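You operate a simulated robot arm through the tools that you are given. There is no shell and no other tool.

The job below is to be done with a simulated robot arm. You get a single attempt, and the scene is never put back.

JOB
Brush the blinded yellow mesh clear and seat it in the top deck.
Fine: lay the orange brush back, shut the sliding lid and the red clamp; the isolator stays off. Set down upright: orange wire brush.
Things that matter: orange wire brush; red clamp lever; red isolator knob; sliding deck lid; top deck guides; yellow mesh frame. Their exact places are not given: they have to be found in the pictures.

It is judged by the outcome, as a careful person would: the job done as asked, and still so three seconds after it is handed in. It fails if anything else is knocked over, pushed out of place, dropped, spilled or broken. Lids that push on must go on centred and level and be pressed home; caps that screw on are set level and turned clockwise until they are tight.

ROBOT AND FRAMES
A 7-joint arm with a two-finger parallel gripper on a trunk, on a base that drives. Base frame: it is fixed to the floor where the robot stands at the start and does not move with it; the origin is under the middle of the robot, x ahead of it, y to its left, z up. Units: m, rad, N and s.
With the tool pointing down near the work surface it reaches from about 0.34 to 0.74 m from the robot's upright axis, wherever it stands. Its first joint turns from -2.496 to 2.496 rad. Places, roughly: orange wire brush (23x4x6 cm) [0.2, -3.6, 0.9]; red clamp lever [0.7, -2.4, 1]; red isolator knob [1, -1.7, 1]; sliding deck lid [0.7, -2, 1]; top deck guides [0.6, -2.3, 0.9]; yellow mesh frame [0.25, -3.25, 0.75]. Payload 3 kg.
The TCP is the grasp point between the finger pads, 0.03 m short of the fingertips. In the tool frame z runs along the fingers and y along their closing line. The gripper opens to 0.11 m. The fingers are 0.02 m wide and 0.01 m thick; the gripper's body (0.048 by 0.112 m) begins 0.055 m behind the TCP.
Orientation is told as [roll, pitch, yaw] about the base's x, y, z axes, in that order, counted from this pose: with the fingers straight down and closing along the base's y, the tool's x points along the base's -x, its y along +y and its z along -z.

CONTROLS
- The arm moves only by the tool send_rows. Its argument "increments" is one flat list of numbers, 6 for each row, row after row: the shift along the tool's x, y, z in m, then the turn, a rotation vector about the tool's x, y, z in rad. In form: [x, y, z, ax, ay, az, x, y, z, ax, ay, az, ...]. A call has 1 to 20 rows; each row shifts and turns the commanded pose from where the row before left it, along the tool's axes as they then stand. "grip" is the closure in counts, from 0 (fully open) to 255 (shut), set as the call begins (left out, the last holds). Each row takes 0.2 s and may step no farther than 0.05 m and 0.15 rad from the row before; otherwise, or with a gripper value out of range, the whole call is refused. A pose out of reach is approached as far as the arm can. The call stops where the force on the tool passes 40 N (or 10 N more than at its start, if that is more) or the arm is blocked; 0.2 s more then pass. The fingers move at their own pace (about 0.108 m/s each) and stop on an object; they squeeze with about 20 N. The grip force told is the motor's: it shows also when the fingers shut on nothing. Time passes only in rows, and 0.2 s behind the last, so rows that do not move let the fingers close. The reply holds the time, the measured pose of the TCP, the force on the tool along the base axes, the opening and the grip force, in the units named above and with some noise, with the torque about the TCP (base axes, N m) and any sound that the robot's microphone picked up, and new pictures: "show" is both (left out), scene, wrist or none.
- Cameras (640 x 400 px; columns grow to the right, rows downward): "scene" is now at [0.165, 0.0057, 1.7118]; the picture's right is [0.07, -1.00, 0.00], its down [-0.65, -0.05, -0.75] and it looks along [0.75, 0.05, -0.66] (base axes); focal length 276 px, centre (320, 200). "wrist" rides on the gripper at [0.072, 0.017, -0.103] in the tool frame; the picture's right is [-0.23, 0.97, 0.00], its down [-0.76, -0.18, -0.62] and it looks along [-0.61, -0.14, 0.78] (tool axes); focal length 222 px, centre (320, 200).
- move_column(by): slides the trunk up (or, below 0, down) by that many m; the arm and the scene camera ride with it, the base frame stays. It gives what a move gives, with no picture.
- steer(legs): drives the robot by 1 to 6 legs, each [ahead, left, turn to the left] in m, m and rad, along the robot's own axes; the way and the turn of a leg run together, so that a leg with both is an arc; at most 1.5 m and 3.142 rad a leg. The arm and the cameras ride along, it lands a little off, and it stops where it bumps. It gives what a move gives, and a new picture of the scene camera.
- pan_tilt(pan, tilt): turns the head with the scene camera to pan (to the left, within 1.501 rad either way) and tilt (down, from -0.506 to 1.204), counted from straight ahead of the robot. It gives what a move gives, and a new picture of the scene camera.
- point_at(camera, pixels): there is no depth. For up to 12 entries [column, row, z] of the newest picture of that camera ("zoom" is the newest enlarged one), the place [x, y] in the base frame at which the ray of that pixel passes the height z, good to about 0.002 m. It takes no simulated time.
- enlarge(camera, box): a new picture of the part [left, top, right, bottom] of that camera's present view, enlarged. It takes no simulated time.
- job_done(): hands the job in; it is judged then, once.

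Leave the gripper open and the arm clear of the work at the hand-in unless told otherwise.

The tools are called after "Request:" as name(argument=value, ...) on one line, values as JSON. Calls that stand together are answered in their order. send_rows: Moves the arm, as the interface text tells. Its arguments: {"type":"object","properties":{"increments":{"type":"array"},"grip":{"type":"number"},"show":{"type":"string","enum":["both","scene","wrist","none"]}},"required":["increments"]} The other tools are called the same way: move_column (by) slides the trunk up or down; steer (legs) drives the base; pan_tilt (pan, tilt) turns the head that bears the scene camera; point_at (camera, pixels) gives the place at which the rays of pixels pass given heights; enlarge (camera, box) takes an enlarged picture of a part of a camera's view; job_done () hands the job in.

At the start:

```text
time_s: 0.0
position: [0.7593, 0.052, 1.0374]
tool_rot: [0.0, 0.001, 0.0]
force: [0.0, -0.7, 1.1]
ft_torque: [-0.01, 0.02, -0.02]
grip_width: 0.1097
grip_force: 0.1
trunk travel left (down, up): [-0.825, 0.065]
robot x, y, heading: [-0.0003, 0.0009, -0.002]
head pan, tilt: [0.072, 0.716]
```

scene: 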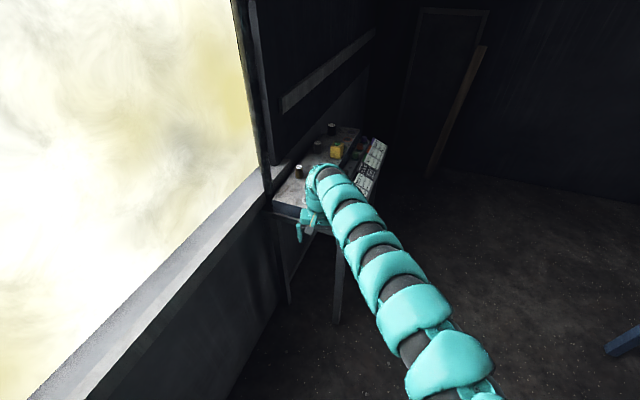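
wrist: 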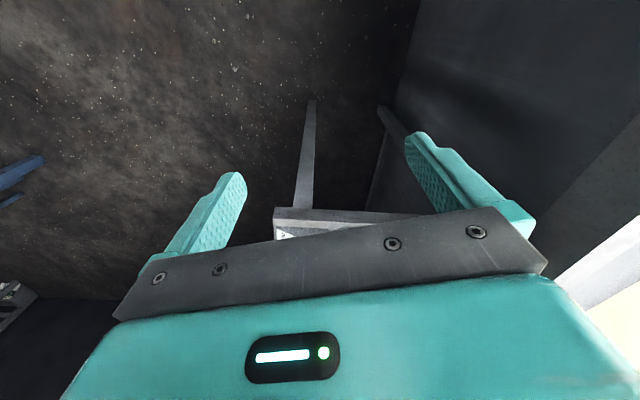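

The scene shows a bench ahead, but the job's items lie to my right (y from -1.7 to -3.6). I'll pan the head to the right to look.

Request:
pan_tilt(pan=-1.3, tilt=0.4)

```text
time_s: 1.5
position: [0.7589, 0.0506, 1.0371]
tool_rot: [0.002, 0.0, -0.001]
force: [0.1, -0.1, -0.4]
ft_torque: [0.0, 0.05, -0.02]
grip_width: 0.11
grip_force: 0.0
trunk travel left (down, up): [-0.825, 0.065]
robot x, y, heading: [0.0014, 0.0041, -0.004]
head pan, tilt: [-1.3, 0.4]
```

scene: 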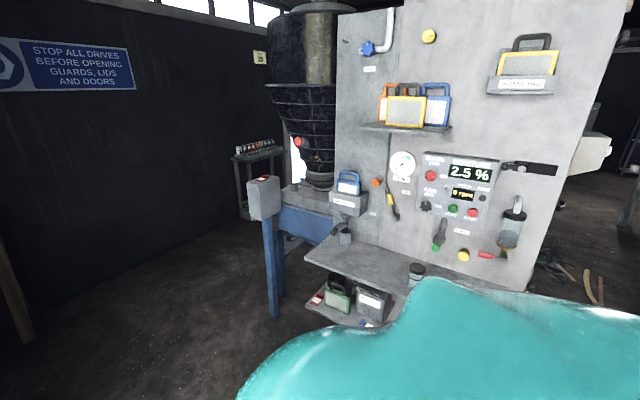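

A machine with a panel, a grey box on a blue post and shelves of meshes are in view. Enlarging for detail.

Request:
enlarge(camera="scene", box=[230, 80, 420, 200])

Request:
enlarge(camera="scene", box=[230, 160, 450, 330])

Request:
enlarge(camera="scene", box=[370, 20, 580, 270])

```text
3.33 times, centred on (325, 140) of scene
```

zoom: 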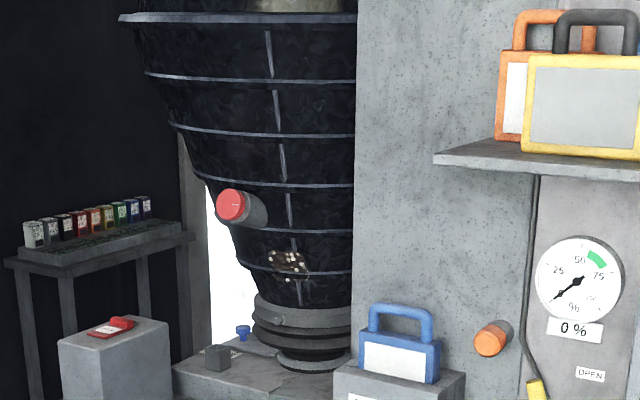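

```text
2.35 times, centred on (340, 245) of scene
```

zoom: 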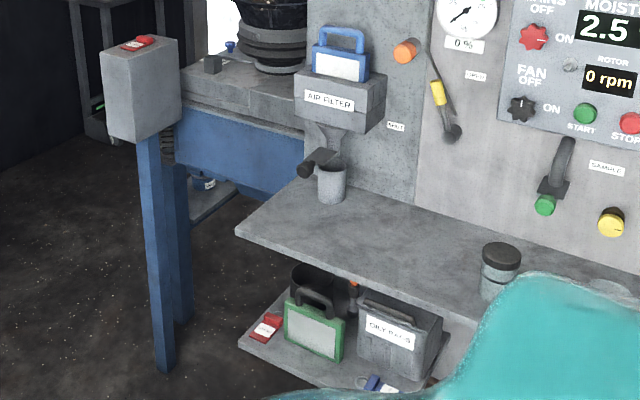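

```text
1.60 times, centred on (475, 145) of scene
```

zoom: 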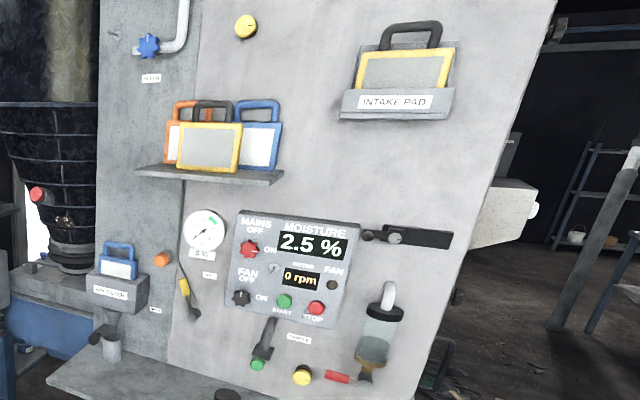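

Locating the red knob on the post box (scene about (265,178)), the blue deck edge and other candidate points with rays.

Request:
point_at(camera="scene", pixels=[[265, 178, 1.0], [310, 195, 1.0], [320, 185, 1.0], [400, 65, 1.0], [420, 265, 0.8], [330, 250, 0.8], [360, 205, 0.9], [395, 100, 1.3]])

```text
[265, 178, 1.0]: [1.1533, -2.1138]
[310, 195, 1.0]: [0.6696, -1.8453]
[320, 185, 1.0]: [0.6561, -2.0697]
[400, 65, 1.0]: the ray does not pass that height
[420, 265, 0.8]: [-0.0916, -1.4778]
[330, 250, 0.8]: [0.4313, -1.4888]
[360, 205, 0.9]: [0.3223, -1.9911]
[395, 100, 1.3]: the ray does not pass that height
```

The panel hides the deck end, mesh and brush, so I need to drive around. First I check floor positions of the obstacles (post base, back table, wall foot).

Request:
point_at(camera="scene", pixels=[[273, 315, 0.0], [282, 292, 0.0], [244, 218, 0.0], [30, 340, 0.0], [150, 270, 0.0], [315, 325, 0.3], [300, 255, 0.0], [250, 235, 0.0], [530, 290, 0.0]])

Request:
pan_tilt(pan=-0.8, tilt=0.5)

```text
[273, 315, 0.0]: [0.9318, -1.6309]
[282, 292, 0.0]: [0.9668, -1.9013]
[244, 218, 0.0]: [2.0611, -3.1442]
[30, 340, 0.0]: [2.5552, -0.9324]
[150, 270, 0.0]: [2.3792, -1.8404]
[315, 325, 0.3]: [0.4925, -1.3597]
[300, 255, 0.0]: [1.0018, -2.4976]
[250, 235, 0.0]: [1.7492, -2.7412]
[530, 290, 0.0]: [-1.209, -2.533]
```

```text
time_s: 2.4
position: [0.7587, 0.0503, 1.0363]
tool_rot: [-0.001, 0.002, 0.0]
force: [0.3, 0.1, 0.0]
ft_torque: [0.0, 0.0, 0.02]
grip_width: 0.1101
grip_force: 0.0
trunk travel left (down, up): [-0.825, 0.065]
robot x, y, heading: [0.004, -0.0, 0.001]
head pan, tilt: [-0.799, 0.499]
```

scene: 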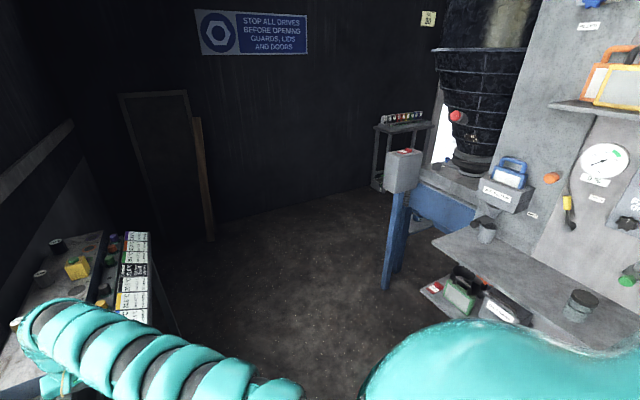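

There is open floor between the post (x≈0.95, y≈-1.65) and the far wall (x≈2.4). I retract the arm first (tool +x = base -x, tool -z = up).

Request:
send_rows(increments=[0.04, 0, -0.04, 0, 0, 0, 0.04, 0, -0.04, 0, 0, 0, 0.04, 0, -0.04, 0, 0, 0, 0.04, 0, -0.04, 0, 0, 0, 0.04, 0, -0.04, 0, 0, 0, 0.04, 0, -0.02, 0, 0, 0, 0.04, 0, 0, 0, 0, 0, 0.04, 0, 0, 0, 0, 0], show="none")

Request:
steer(legs=[[0, -0.65, 0], [1.5, 0, 0], [0.1, 0, 0]])

```text
refused: row 1 steps farther than a row can; nothing moved
```

```text
time_s: 13.8
position: [2.3296, -0.5988, 1.0366]
tool_rot: [0.0, 0.003, 0.009]
force: [0.1, -0.1, -0.9]
ft_torque: [-0.01, 0.04, 0.0]
grip_width: 0.11
grip_force: 0.0
trunk travel left (down, up): [-0.825, 0.065]
robot x, y, heading: [1.5723, -0.6546, 0.008]
head pan, tilt: [-0.799, 0.499]
```

scene: 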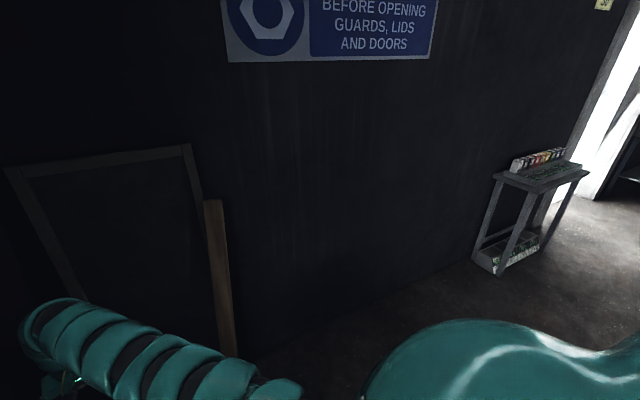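

The arm rows were refused (diagonal too long), but the drive went clear. Now retracting the arm with smaller steps.

Request:
send_rows(increments=[0.035, 0, -0.03, 0, 0, 0, 0.035, 0, -0.03, 0, 0, 0, 0.035, 0, -0.03, 0, 0, 0, 0.035, 0, -0.03, 0, 0, 0, 0.035, 0, -0.03, 0, 0, 0, 0.035, 0, -0.03, 0, 0, 0, 0.035, 0, 0, 0, 0, 0, 0.035, 0, 0, 0, 0, 0, 0.035, 0, 0, 0, 0, 0], show="none")

Request:
pan_tilt(pan=-1.5, tilt=0.5)

```text
time_s: 15.8
position: [2.233, -0.5825, 1.1186]
tool_rot: [0.0, 0.0, 0.009]
force: [-0.1, -0.4, 1.2]
ft_torque: [-0.01, 0.0, 0.0]
grip_width: 0.1099
grip_force: 0.1
out of reach, approached as far as the arm can: row 3, 4, 5, 6, 7, 8, 9
trunk travel left (down, up): [-0.825, 0.065]
robot x, y, heading: [1.5707, -0.6557, 0.009]
head pan, tilt: [-0.799, 0.499]
```

```text
time_s: 16.8
position: [2.2325, -0.5824, 1.119]
tool_rot: [0.0, -0.001, 0.008]
force: [-0.8, 0.7, -0.1]
ft_torque: [-0.02, -0.03, 0.03]
grip_width: 0.1101
grip_force: 0.1
trunk travel left (down, up): [-0.825, 0.065]
robot x, y, heading: [1.5676, -0.6531, 0.007]
head pan, tilt: [-1.499, 0.499]
```

scene: 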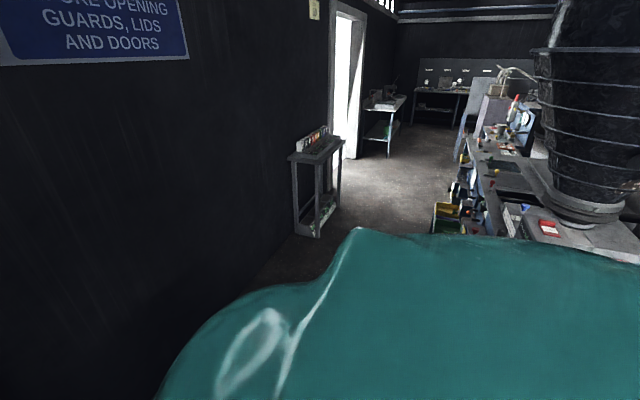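

The deck runs along -y beyond the cone, with an aisle on its +x side. I turn right to face -y here and look straight ahead.

Request:
steer(legs=[[0, 0, -1.57]])

Request:
pan_tilt(pan=0.3, tilt=0.45)

Request:
pan_tilt(pan=-0.3, tilt=0.45)

```text
time_s: 21.0
position: [1.6464, -1.3177, 1.1188]
tool_rot: [0.001, 0.0, -1.557]
force: [-0.2, -0.1, -0.5]
ft_torque: [0.0, 0.03, 0.01]
grip_width: 0.1098
grip_force: 0.0
trunk travel left (down, up): [-0.825, 0.065]
robot x, y, heading: [1.5732, -0.6542, -1.558]
head pan, tilt: [-1.499, 0.499]
```

scene: 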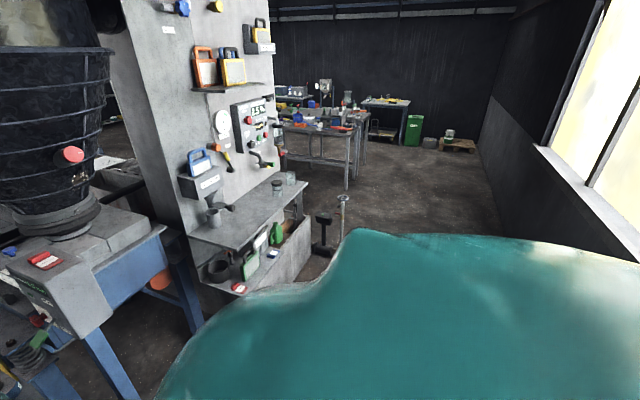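

```text
time_s: 22.8
position: [1.6468, -1.3178, 1.1188]
tool_rot: [0.001, -0.002, -1.558]
force: [0.6, 0.2, 0.2]
ft_torque: [-0.02, -0.01, 0.01]
grip_width: 0.1101
grip_force: 0.1
trunk travel left (down, up): [-0.825, 0.065]
robot x, y, heading: [1.5726, -0.658, -1.557]
head pan, tilt: [0.3, 0.45]
```

scene: 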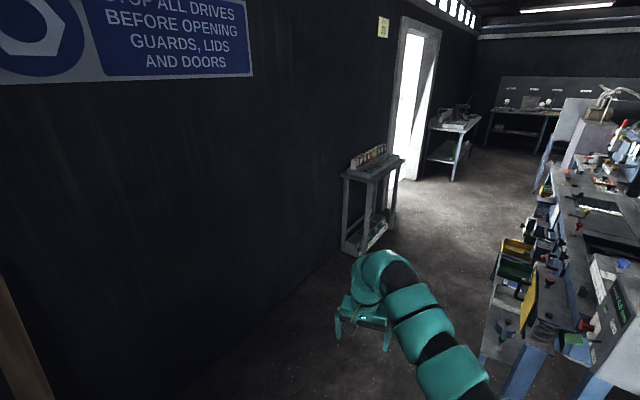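

```text
time_s: 23.8
position: [1.6479, -1.3176, 1.1186]
tool_rot: [0.002, 0.0, -1.558]
force: [-0.1, 0.1, -0.9]
ft_torque: [-0.04, -0.03, 0.0]
grip_width: 0.1101
grip_force: 0.0
trunk travel left (down, up): [-0.825, 0.065]
robot x, y, heading: [1.5715, -0.6562, -1.561]
head pan, tilt: [-0.3, 0.45]
```

scene: 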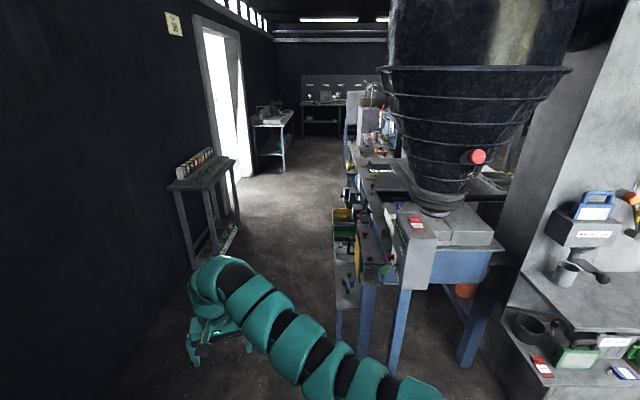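

The deck's aisle side is visible. Enlarging the deck region and side shelf.

Request:
enlarge(camera="scene", box=[320, 70, 520, 300])

Request:
point_at(camera="scene", pixels=[[415, 222, 1.1], [339, 310, 0.0], [360, 340, 0.0], [392, 370, 0.0], [187, 255, 0.0], [232, 215, 0.0], [334, 212, 0.6], [336, 250, 0.3], [370, 180, 0.95]])

```text
1.74 times, centred on (420, 185) of scene
```

zoom: 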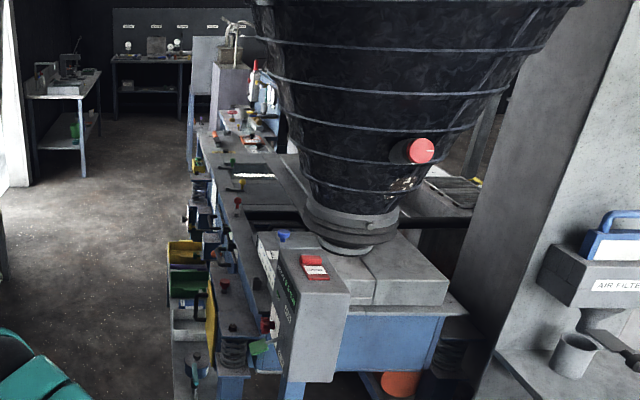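

```text
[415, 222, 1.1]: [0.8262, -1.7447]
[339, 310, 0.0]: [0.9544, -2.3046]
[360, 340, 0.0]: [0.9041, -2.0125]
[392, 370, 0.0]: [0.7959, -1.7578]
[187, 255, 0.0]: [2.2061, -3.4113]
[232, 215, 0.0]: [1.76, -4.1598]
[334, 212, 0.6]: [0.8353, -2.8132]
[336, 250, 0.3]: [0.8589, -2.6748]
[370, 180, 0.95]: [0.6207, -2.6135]
```

Aisle is clear from x≈1.0 to 1.75. I drive down it to about (1.42, -2.15), keeping head panned to the right.

Request:
steer(legs=[[1.5, -0.12, 0]])

Request:
pan_tilt(pan=-1.2, tilt=0.75)

Request:
pan_tilt(pan=-0.5, tilt=0.75)

```text
refused: leg 1 is longer than a leg can be; nothing moved
```

```text
time_s: 25.0
position: [1.6476, -1.3176, 1.1192]
tool_rot: [0.0, 0.001, -1.557]
force: [0.1, 0.0, -0.6]
ft_torque: [0.04, -0.01, 0.02]
grip_width: 0.1097
grip_force: 0.0
trunk travel left (down, up): [-0.825, 0.065]
robot x, y, heading: [1.5686, -0.6565, -1.553]
head pan, tilt: [-1.201, 0.75]
```

scene: 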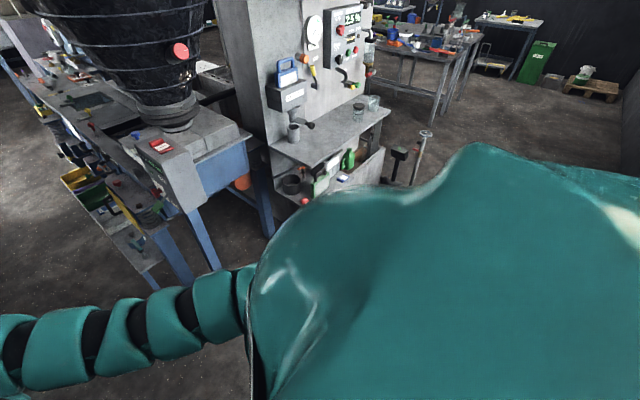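

```text
time_s: 26.1
position: [1.6471, -1.3173, 1.1194]
tool_rot: [0.0, 0.0, -1.558]
force: [-0.5, 0.3, 1.0]
ft_torque: [0.01, 0.03, 0.01]
grip_width: 0.1099
grip_force: 0.1
trunk travel left (down, up): [-0.825, 0.065]
robot x, y, heading: [1.5709, -0.6594, -1.559]
head pan, tilt: [-0.499, 0.75]
```

scene: 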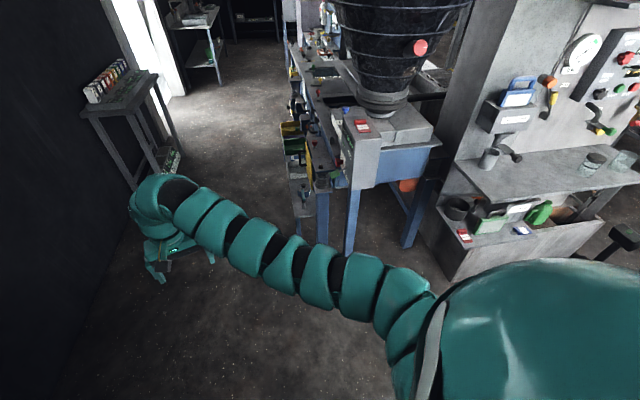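

The leg was slightly too long; shortening it.

Request:
steer(legs=[[1.4, -0.12, 0]])

Request:
pan_tilt(pan=-1.3, tilt=0.8)

Request:
pan_tilt(pan=-0.6, tilt=0.7)

```text
time_s: 33.2
position: [1.595, -2.7408, 1.1181]
tool_rot: [0.001, 0.0, -1.526]
force: [-1.1, 0.2, 0.6]
ft_torque: [-0.01, -0.03, -0.03]
grip_width: 0.1098
grip_force: 0.1
trunk travel left (down, up): [-0.825, 0.065]
robot x, y, heading: [1.4933, -2.0834, -1.525]
head pan, tilt: [-0.499, 0.75]
```

scene: 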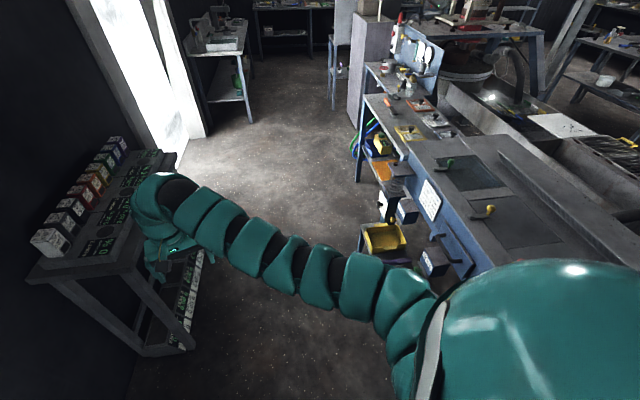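

```text
time_s: 34.3
position: [1.5941, -2.7412, 1.1193]
tool_rot: [0.001, -0.001, -1.526]
force: [-0.1, -0.1, -0.1]
ft_torque: [-0.05, 0.01, 0.01]
grip_width: 0.1103
grip_force: 0.1
trunk travel left (down, up): [-0.825, 0.065]
robot x, y, heading: [1.4964, -2.0798, -1.521]
head pan, tilt: [-1.3, 0.799]
```

scene: 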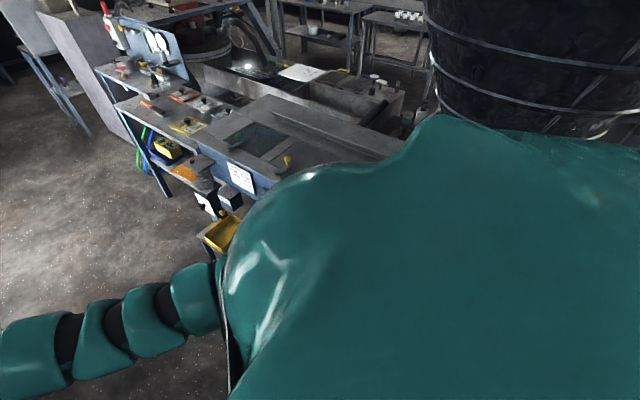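

```text
time_s: 35.4
position: [1.5937, -2.741, 1.1196]
tool_rot: [0.001, 0.001, -1.525]
force: [0.0, 0.6, -0.9]
ft_torque: [0.0, 0.0, 0.01]
grip_width: 0.11
grip_force: 0.1
trunk travel left (down, up): [-0.825, 0.065]
robot x, y, heading: [1.4976, -2.0831, -1.528]
head pan, tilt: [-0.6, 0.7]
```

scene: 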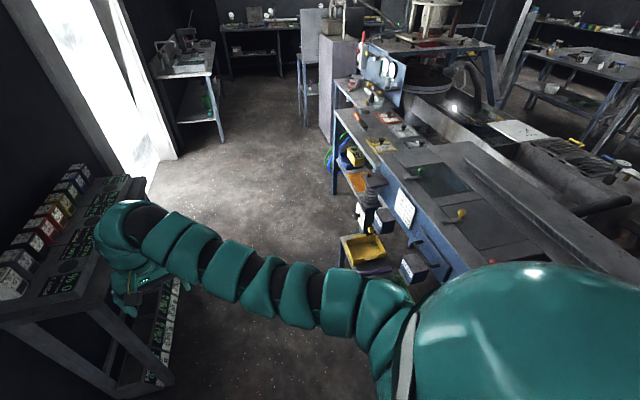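

The deck, with lids with yellow and green knobs, is in view. Enlarging before turning.

Request:
enlarge(camera="scene", box=[320, 20, 640, 270])

Request:
enlarge(camera="scene", box=[320, 70, 480, 180])

Request:
point_at(camera="scene", pixels=[[380, 147, 0.9], [400, 150, 0.95], [455, 213, 1.0], [410, 240, 0.95], [340, 120, 0.9]])

```text
1.60 times, centred on (480, 145) of scene
```

zoom: 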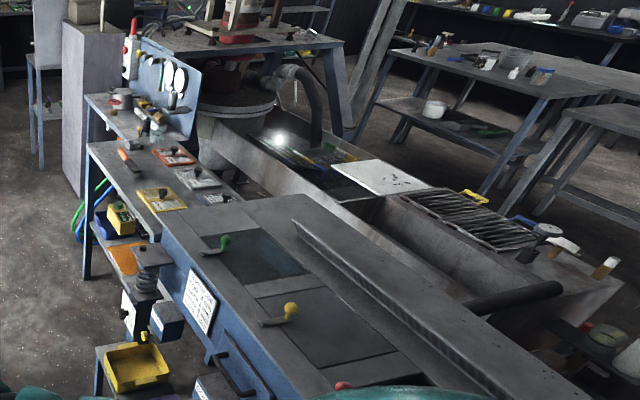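

```text
3.64 times, centred on (400, 125) of scene
```

zoom: 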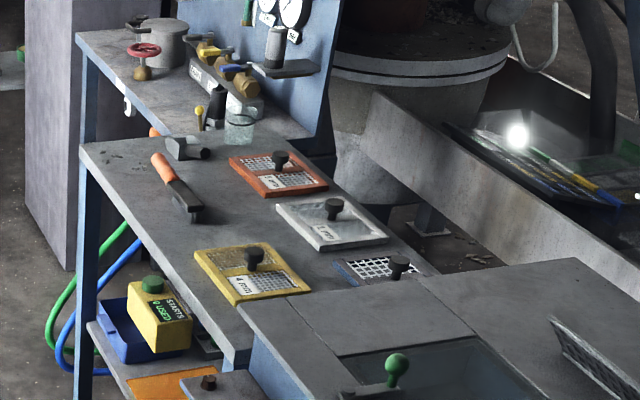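

```text
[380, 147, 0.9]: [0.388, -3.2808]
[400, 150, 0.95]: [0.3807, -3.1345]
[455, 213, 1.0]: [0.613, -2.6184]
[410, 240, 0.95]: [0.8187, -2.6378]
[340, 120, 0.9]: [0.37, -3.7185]
```

I see the orange-handled brush (zoom 180,190), the yellow mesh with dark knob (zoom 255,270), and the decks with levers. Checking how close the test-tube table is to the arm before moving.

Request:
point_at(camera="scene", pixels=[[172, 385, 0.0], [105, 330, 0.8], [148, 180, 0.8], [0, 300, 0.9], [150, 280, 1.1], [360, 265, 0.5], [400, 265, 0.6], [340, 240, 0.55], [168, 365, 0.0]])

Request:
pan_tilt(pan=0.3, tilt=0.9)

```text
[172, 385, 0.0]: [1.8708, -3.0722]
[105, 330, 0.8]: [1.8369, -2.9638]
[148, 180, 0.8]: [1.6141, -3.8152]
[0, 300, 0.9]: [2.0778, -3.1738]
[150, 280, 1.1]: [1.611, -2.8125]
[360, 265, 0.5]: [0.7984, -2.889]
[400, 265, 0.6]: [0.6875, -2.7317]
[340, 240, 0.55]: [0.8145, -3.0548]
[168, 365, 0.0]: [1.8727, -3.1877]
```

```text
time_s: 36.6
position: [1.594, -2.7418, 1.1208]
tool_rot: [-0.001, 0.0, -1.525]
force: [1.0, -0.7, -0.7]
ft_torque: [-0.01, 0.0, 0.03]
grip_width: 0.11
grip_force: 0.0
trunk travel left (down, up): [-0.825, 0.065]
robot x, y, heading: [1.4985, -2.0835, -1.523]
head pan, tilt: [0.3, 0.901]
```

scene: 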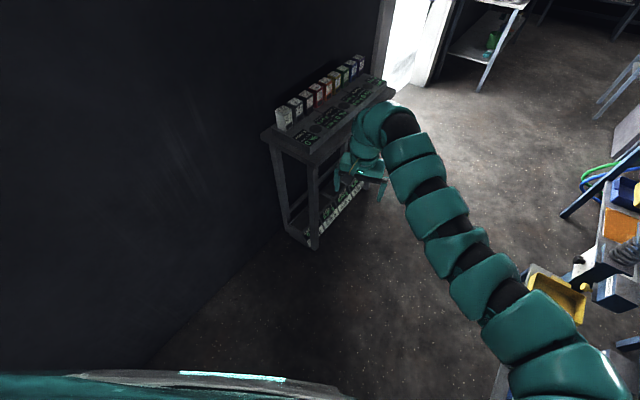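

Table edge is at x≈1.84; arm clears. Moving on to y≈-2.45 and turning right to face the deck.

Request:
steer(legs=[[0.35, -0.06, 0], [0, 0, -1.6]])

Request:
pan_tilt(pan=0.0, tilt=0.8)

```text
time_s: 42.8
position: [0.7912, -2.5089, 1.1191]
tool_rot: [0.001, 0.0, -3.124]
force: [-0.3, -0.2, 0.9]
ft_torque: [-0.02, 0.01, 0.01]
grip_width: 0.1096
grip_force: 0.0
trunk travel left (down, up): [-0.825, 0.065]
robot x, y, heading: [1.4496, -2.43, -3.125]
head pan, tilt: [0.3, 0.901]
```

scene: 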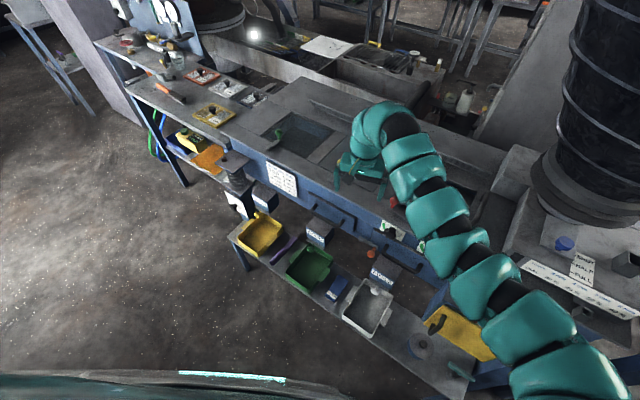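

```text
time_s: 43.6
position: [0.7911, -2.509, 1.1186]
tool_rot: [0.001, 0.001, -3.125]
force: [-0.5, -0.2, 0.7]
ft_torque: [0.01, -0.03, 0.0]
grip_width: 0.1101
grip_force: 0.0
trunk travel left (down, up): [-0.825, 0.065]
robot x, y, heading: [1.4529, -2.432, -3.127]
head pan, tilt: [0.0, 0.799]
```

scene: 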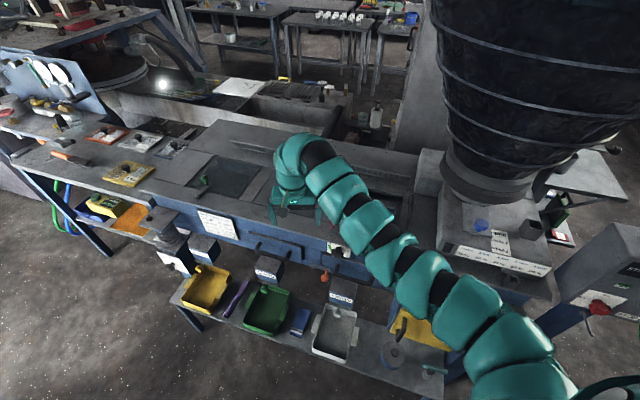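

Good overview. The red isolator knob is at (598,308) on the post box: leave alone. Enlarging the deck and the bench.

Request:
enlarge(camera="scene", box=[180, 100, 460, 275])

Request:
enlarge(camera="scene", box=[0, 80, 240, 250])

Request:
enlarge(camera="scene", box=[400, 150, 640, 350])

Request:
point_at(camera="scene", pixels=[[60, 155, 0.9], [125, 175, 0.9], [125, 175, 0.8], [200, 182, 1.0], [598, 308, 1.0], [335, 250, 0.9], [185, 340, 0.3], [440, 390, 0.3], [145, 240, 0.8], [110, 250, 0.0]])

```text
2.29 times, centred on (320, 188) of scene
```

zoom: 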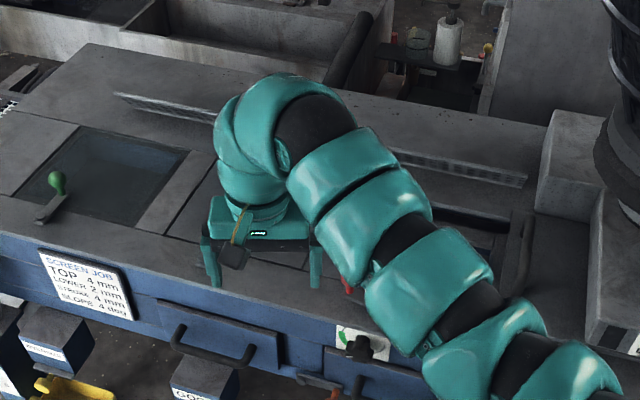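

```text
2.35 times, centred on (120, 165) of scene
```

zoom: 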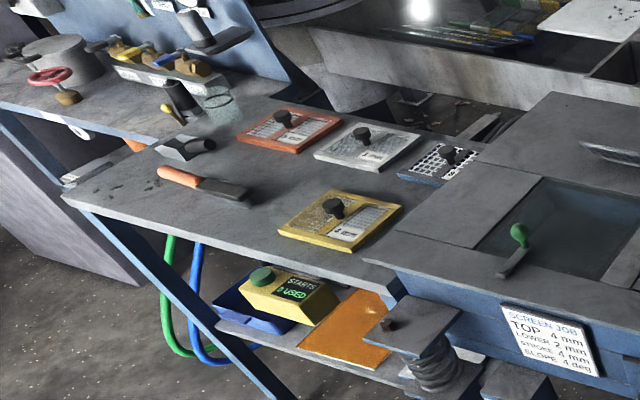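

```text
2.00 times, centred on (520, 250) of scene
```

zoom: 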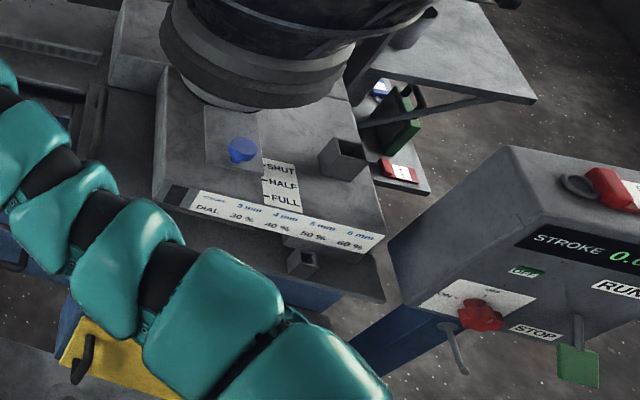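

```text
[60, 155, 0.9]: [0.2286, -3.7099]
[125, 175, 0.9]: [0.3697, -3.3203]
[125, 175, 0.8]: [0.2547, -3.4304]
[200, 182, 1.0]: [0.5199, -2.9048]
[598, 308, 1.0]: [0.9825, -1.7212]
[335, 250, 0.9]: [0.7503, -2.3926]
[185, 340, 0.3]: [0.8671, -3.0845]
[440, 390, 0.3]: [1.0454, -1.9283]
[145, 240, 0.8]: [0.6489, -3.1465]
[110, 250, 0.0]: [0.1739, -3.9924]
```

The sign says "TOP 4 mm" and the yellow frame carries a "4 mm" label. The arm hides the top deck; shifting the arm to the robot's left (tool +y).

Request:
send_rows(increments=[0, 0.045, 0, 0, 0, 0, 0, 0.045, 0, 0, 0, 0, 0, 0.045, 0, 0, 0, 0, 0, 0.045, 0, 0, 0, 0, 0, 0.045, 0, 0, 0, 0, 0, 0.045, 0, 0, 0, 0, 0, 0.045, 0, 0, 0, 0], show="scene")

```text
time_s: 45.2
position: [0.8003, -2.6977, 1.1215]
tool_rot: [-0.001, 0.001, -3.124]
force: [0.3, -0.3, 0.6]
ft_torque: [-0.05, 0.01, 0.0]
grip_width: 0.1102
grip_force: 0.1
out of reach, approached as far as the arm can: row 5, 6, 7
trunk travel left (down, up): [-0.825, 0.065]
robot x, y, heading: [1.4486, -2.4323, -3.124]
head pan, tilt: [0.0, 0.799]
```

scene: 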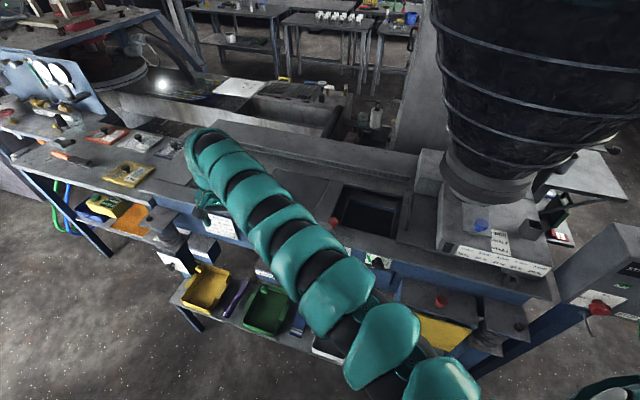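

Now the top deck opening is visible around (370,205). Enlarging.

Request:
enlarge(camera="scene", box=[300, 130, 480, 280])

Request:
enlarge(camera="scene", box=[320, 220, 500, 350])

```text
2.67 times, centred on (390, 205) of scene
```

zoom: 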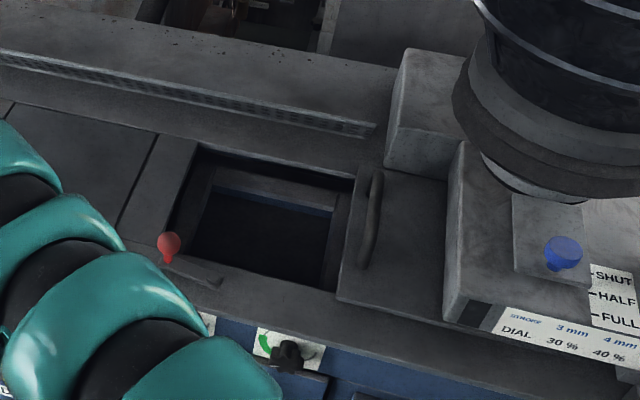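

```text
3.08 times, centred on (410, 285) of scene
```

zoom: 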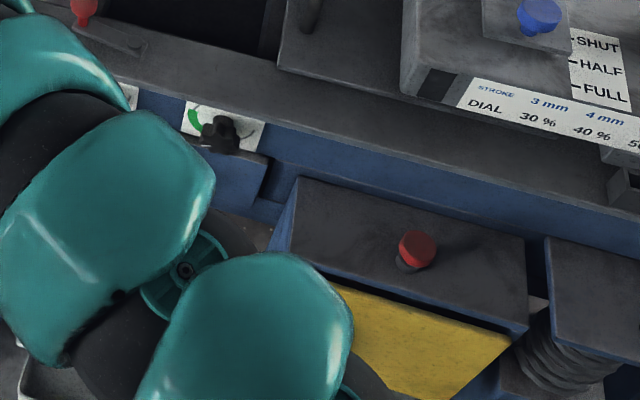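

I see: top deck opening with a recess, red clamp lever (ball at zoom (165,245), bar lying along the edge = open), and the lid with a bar handle slid to the right (+y). Neighbouring shut clamps point inward (-x). Let me look down at my own base to judge its footprint.

Request:
pan_tilt(pan=0.0, tilt=1.2)

Request:
pan_tilt(pan=0.6, tilt=1.0)

```text
time_s: 46.0
position: [0.7989, -2.6982, 1.1217]
tool_rot: [0.0, 0.001, -3.123]
force: [-0.1, -1.4, 0.0]
ft_torque: [0.0, 0.01, -0.02]
grip_width: 0.1098
grip_force: 0.0
trunk travel left (down, up): [-0.825, 0.065]
robot x, y, heading: [1.4486, -2.431, -3.124]
head pan, tilt: [0.0, 1.201]
```

scene: 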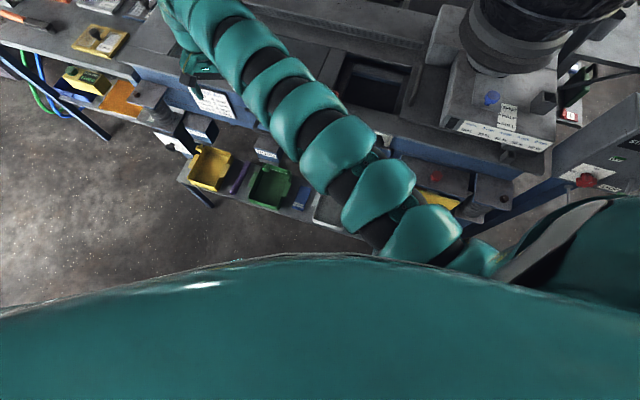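

```text
time_s: 47.0
position: [0.7985, -2.6994, 1.1213]
tool_rot: [0.0, 0.0, -3.125]
force: [0.1, 0.1, -0.5]
ft_torque: [0.0, 0.0, -0.03]
grip_width: 0.1102
grip_force: 0.1
trunk travel left (down, up): [-0.825, 0.065]
robot x, y, heading: [1.4493, -2.4331, -3.123]
head pan, tilt: [0.6, 1.0]
```

scene: 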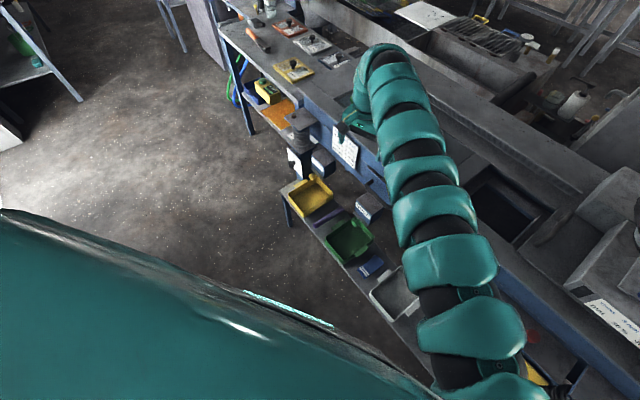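

Checking where the bin shelf's leg stands and its edge, and bench and mesh points.

Request:
point_at(camera="scene", pixels=[[292, 226, 0.0], [250, 133, 0.0], [293, 70, 0.9], [293, 70, 0.87], [258, 38, 0.9], [250, 55, 0.87], [300, 105, 0.87], [283, 190, 0.4], [283, 190, 0.5], [430, 380, 0.4], [288, 78, 0.87]])

Request:
enlarge(camera="scene", box=[210, 0, 370, 120])

```text
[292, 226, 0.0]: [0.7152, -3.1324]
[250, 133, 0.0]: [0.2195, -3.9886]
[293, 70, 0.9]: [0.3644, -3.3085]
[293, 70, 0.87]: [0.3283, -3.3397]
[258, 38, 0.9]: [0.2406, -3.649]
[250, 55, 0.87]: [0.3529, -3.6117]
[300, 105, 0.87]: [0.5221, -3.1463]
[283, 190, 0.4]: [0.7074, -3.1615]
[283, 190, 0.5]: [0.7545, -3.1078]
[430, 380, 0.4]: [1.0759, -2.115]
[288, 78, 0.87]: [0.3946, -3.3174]
```

```text
3.33 times, centred on (290, 60) of scene
```

zoom: 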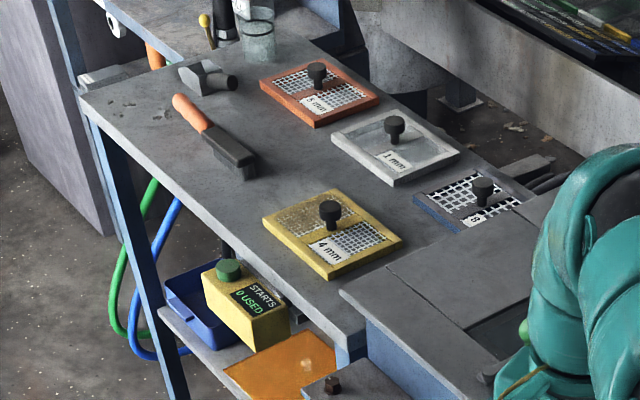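

The machine stands about 20° oblique to the base axes (edge direction ≈ (0.333, 0.943)). I bring the TCP back to the arm's mid-line before driving to the bench.

Request:
send_rows(increments=[0, -0.045, 0, 0, 0, 0, 0, -0.045, 0, 0, 0, 0, 0, -0.045, 0, 0, 0, 0, 0, -0.045, 0, 0, 0, 0, 0, -0.045, 0, 0, 0, 0], show="none")

```text
time_s: 48.2
position: [0.7671, -2.463, 1.1044]
tool_rot: [0.003, 0.002, -3.126]
force: [0.0, 0.5, -0.7]
ft_torque: [-0.1, -0.04, 0.01]
grip_width: 0.1099
grip_force: 0.1
out of reach, approached as far as the arm can: row 5
trunk travel left (down, up): [-0.825, 0.065]
robot x, y, heading: [1.4516, -2.4304, -3.123]
head pan, tilt: [0.6, 1.0]
```

TCP is centred. Driving left along the aisle in two legs, then looking.

Request:
steer(legs=[[0, 0.55, 0], [0.22, 0.7, 0], [0, 0, -0.36]])

Request:
pan_tilt(pan=0.0, tilt=0.85)

```text
time_s: 56.1
position: [0.5943, -3.4621, 1.1052]
tool_rot: [-0.001, 0.001, 2.789]
force: [-0.1, 0.6, 0.3]
ft_torque: [-0.02, 0.0, 0.02]
grip_width: 0.1101
grip_force: 0.1
trunk travel left (down, up): [-0.825, 0.065]
robot x, y, heading: [1.2428, -3.676, 2.788]
head pan, tilt: [0.6, 1.0]
```

scene: 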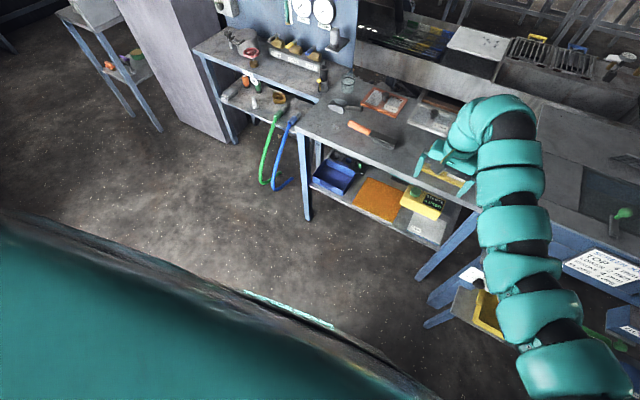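

```text
time_s: 57.1
position: [0.5944, -3.4622, 1.1057]
tool_rot: [0.0, 0.0, 2.788]
force: [0.1, -0.7, 0.1]
ft_torque: [-0.01, 0.0, 0.03]
grip_width: 0.11
grip_force: 0.1
trunk travel left (down, up): [-0.825, 0.065]
robot x, y, heading: [1.2435, -3.6706, 2.788]
head pan, tilt: [0.0, 0.85]
```

scene: 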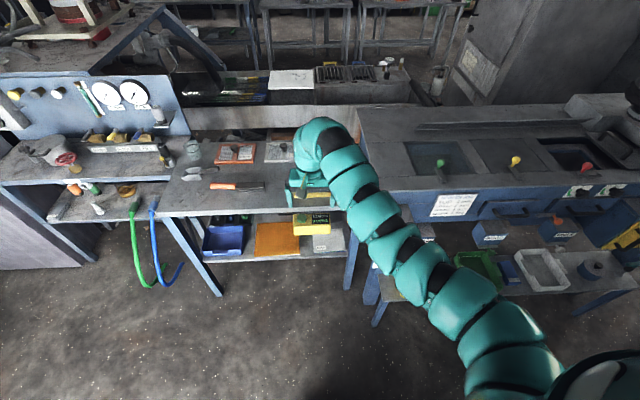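

Robot now faces the bench squarely. Enlarging brush area and comparing rays at different heights to fix the bench height.

Request:
enlarge(camera="scene", box=[150, 120, 370, 260])

Request:
point_at(camera="scene", pixels=[[237, 186, 0.95], [237, 186, 0.9], [237, 186, 0.85], [237, 186, 0.8], [222, 297, 0.0], [160, 216, 0.9], [160, 216, 0.85]])

```text
2.86 times, centred on (260, 190) of scene
```

zoom: 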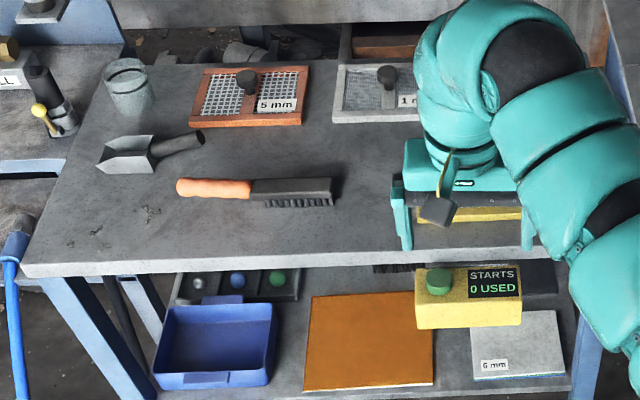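

```text
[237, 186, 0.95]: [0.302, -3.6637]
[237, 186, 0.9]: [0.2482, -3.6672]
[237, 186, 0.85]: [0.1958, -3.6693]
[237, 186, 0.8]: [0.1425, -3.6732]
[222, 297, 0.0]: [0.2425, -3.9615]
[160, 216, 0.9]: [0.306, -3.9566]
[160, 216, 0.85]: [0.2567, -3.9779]
```

Two views agree: brush centre ≈ (0.245, -3.66, ~0.9), lying bristles down, parallel to the bench edge. Moving the robot ahead 0.36 and left 0.12 to bring brush and mesh to about 0.57 m reach.

Request:
steer(legs=[[0.36, 0.12, 0]])

Request:
pan_tilt(pan=0.1, tilt=1.0)

```text
time_s: 59.5
position: [0.2105, -3.4473, 1.104]
tool_rot: [-0.002, 0.0, 2.788]
force: [0.5, -0.1, -0.2]
ft_torque: [0.03, -0.04, -0.03]
grip_width: 0.1099
grip_force: 0.1
trunk travel left (down, up): [-0.825, 0.065]
robot x, y, heading: [0.8632, -3.662, 2.792]
head pan, tilt: [0.0, 0.85]
```

scene: 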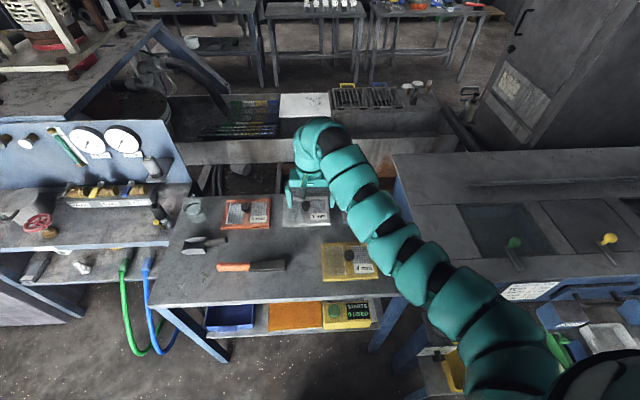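

```text
time_s: 60.2
position: [0.2111, -3.4474, 1.1047]
tool_rot: [-0.001, 0.0, 2.789]
force: [0.2, -0.2, -0.8]
ft_torque: [0.03, -0.02, -0.03]
grip_width: 0.1101
grip_force: 0.0
trunk travel left (down, up): [-0.825, 0.065]
robot x, y, heading: [0.862, -3.661, 2.787]
head pan, tilt: [0.099, 1.0]
```

scene: 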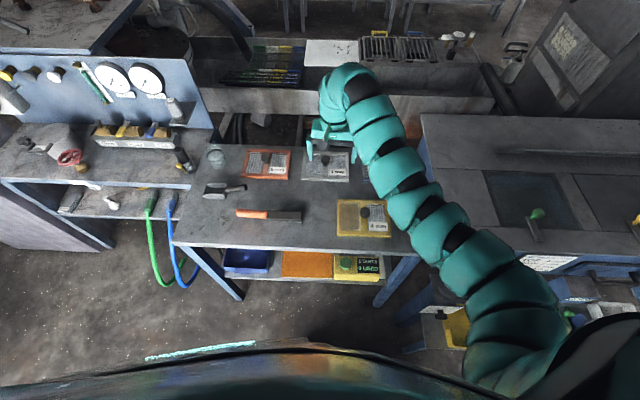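

Good view of brush and mesh. Enlarging both.

Request:
enlarge(camera="scene", box=[225, 190, 321, 250])

Request:
point_at(camera="zoom", pixels=[[320, 200, 0.9]])

Request:
enlarge(camera="scene", box=[315, 180, 411, 240])

```text
6.67 times, centred on (273, 220) of scene
```

zoom: 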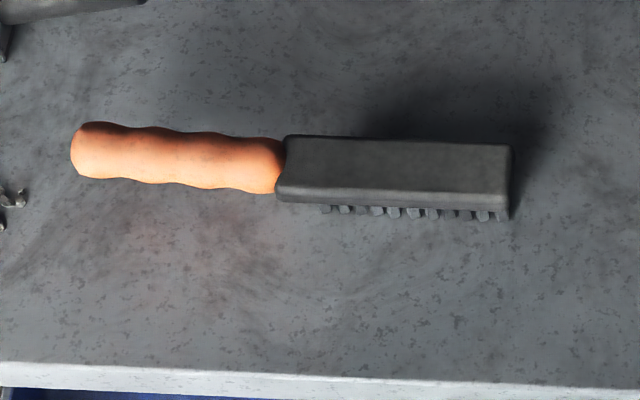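

```text
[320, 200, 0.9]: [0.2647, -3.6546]
```

```text
6.67 times, centred on (363, 210) of scene
```

zoom: 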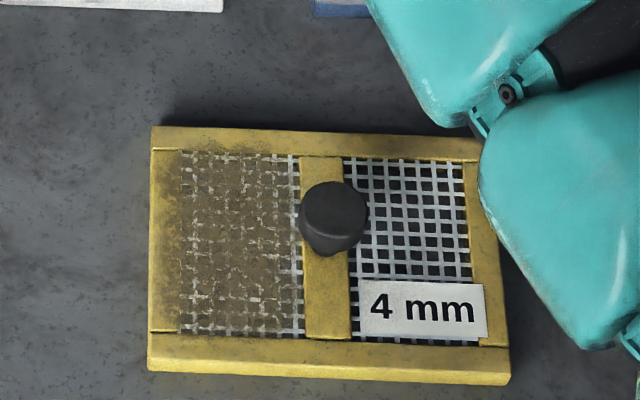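

The left half of the yellow mesh is clogged (tan). I use the known brush length of 0.23 m to pin the height: reading brush ends at several z, and mesh corners.

Request:
point_at(camera="scene", pixels=[[235.5, 212.5, 0.86], [301.8, 216.2, 0.86], [235.5, 212.5, 0.9], [301.8, 216.2, 0.9], [235.5, 212.5, 0.94], [301.8, 216.2, 0.94], [337.8, 199, 0.88], [391.2, 237, 0.88], [337.2, 235, 0.88], [365, 212, 0.88]])

```text
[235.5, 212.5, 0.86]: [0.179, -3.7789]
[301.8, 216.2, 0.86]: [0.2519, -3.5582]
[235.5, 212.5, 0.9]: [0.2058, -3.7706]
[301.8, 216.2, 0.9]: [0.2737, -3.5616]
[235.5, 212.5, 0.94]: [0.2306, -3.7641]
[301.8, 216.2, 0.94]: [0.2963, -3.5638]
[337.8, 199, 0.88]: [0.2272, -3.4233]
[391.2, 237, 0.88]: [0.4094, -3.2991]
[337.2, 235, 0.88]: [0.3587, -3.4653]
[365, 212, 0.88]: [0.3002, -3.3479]
```

Brush length matches 0.23 m at z≈0.868, so handle centre sits around there and bench top ≈0.83. Handle grasp point ≈ (0.210, -3.699). I shift above it and then turn the tool by +1.53 rad about tool z so the fingers close across the handle.

Request:
send_rows(increments=[0.0144, 0.0396, 0, 0, 0, 0, 0.0144, 0.0396, 0, 0, 0, 0, 0.0144, 0.0396, 0, 0, 0, 0, 0.0144, 0.0396, 0, 0, 0, 0, 0.0144, 0.0396, 0, 0, 0, 0, 0.0144, 0.0396, 0, 0, 0, 0], show="none")

Request:
send_rows(increments=[0, 0, 0, 0, 0, 0.139, 0, 0, 0, 0, 0, 0.139, 0, 0, 0, 0, 0, 0.139, 0, 0, 0, 0, 0, 0.139, 0, 0, 0, 0, 0, 0.139, 0, 0, 0, 0, 0, 0.139, 0, 0, 0, 0, 0, 0.139, 0, 0, 0, 0, 0, 0.139, 0, 0, 0, 0, 0, 0.139, 0, 0, 0, 0, 0, 0.139, 0, 0, 0, 0, 0, 0.139], show="both")

```text
time_s: 61.6
position: [0.208, -3.7015, 1.1037]
tool_rot: [0.0, 0.0, 2.787]
force: [-0.3, -0.3, -0.2]
ft_torque: [0.02, -0.01, -0.03]
grip_width: 0.1101
grip_force: 0.2
trunk travel left (down, up): [-0.825, 0.065]
robot x, y, heading: [0.8572, -3.6555, 2.784]
head pan, tilt: [0.099, 1.0]
```

```text
time_s: 64.0
position: [0.21, -3.6986, 1.1066]
tool_rot: [-0.001, 0.0, 1.26]
force: [-0.6, 0.2, -0.4]
ft_torque: [-0.03, 0.03, 0.03]
grip_width: 0.1101
grip_force: 0.0
trunk travel left (down, up): [-0.825, 0.065]
robot x, y, heading: [0.8579, -3.6562, 2.783]
head pan, tilt: [0.099, 1.0]
```

scene: 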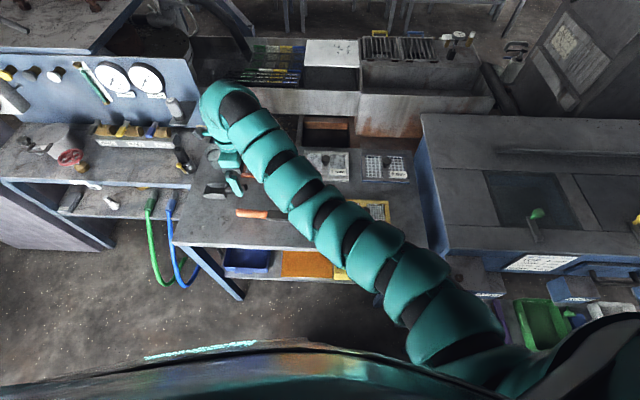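
wrist: 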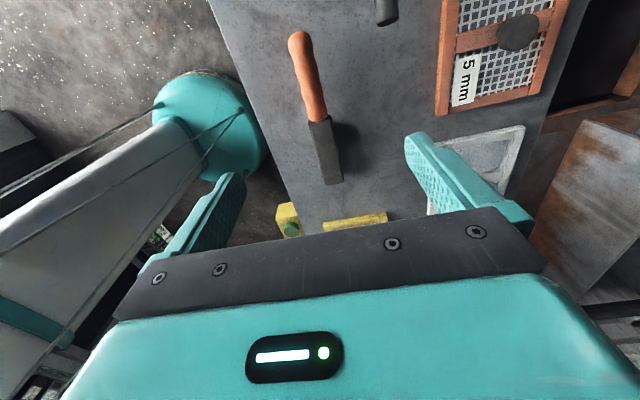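

The brush is well seen from the wrist (handle top, head below). Triangulating the handle/head junction, wrist (317,120), with the earlier scene ray to get height.

Request:
point_at(camera="wrist", pixels=[[317, 119, 0.84], [317, 119, 0.86], [317, 119, 0.88], [317, 119, 0.9], [298, 35, 0.86], [333, 184, 0.86], [305, 75, 0.86], [305, 75, 0.88], [305, 75, 0.9]])

Request:
enlarge(camera="wrist", box=[240, 10, 400, 220])

Request:
point_at(camera="scene", pixels=[[267.3, 214.75, 0.84], [267.3, 214.75, 0.86], [267.3, 214.75, 0.88], [267.3, 214.75, 0.9]])

```text
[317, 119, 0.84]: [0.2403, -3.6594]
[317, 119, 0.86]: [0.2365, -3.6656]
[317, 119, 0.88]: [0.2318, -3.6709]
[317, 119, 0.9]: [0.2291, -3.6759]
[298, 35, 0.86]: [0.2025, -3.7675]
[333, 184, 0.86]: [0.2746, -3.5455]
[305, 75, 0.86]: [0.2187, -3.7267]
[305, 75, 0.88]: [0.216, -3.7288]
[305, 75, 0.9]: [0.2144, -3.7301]
```

```text
1.90 times, centred on (320, 115) of wrist
```

zoom: 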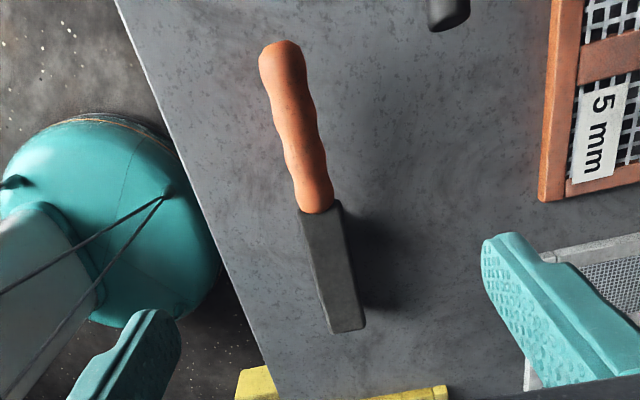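

```text
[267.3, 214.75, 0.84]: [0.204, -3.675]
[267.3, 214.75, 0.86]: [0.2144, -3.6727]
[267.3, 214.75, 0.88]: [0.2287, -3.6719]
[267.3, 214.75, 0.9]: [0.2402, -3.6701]
```

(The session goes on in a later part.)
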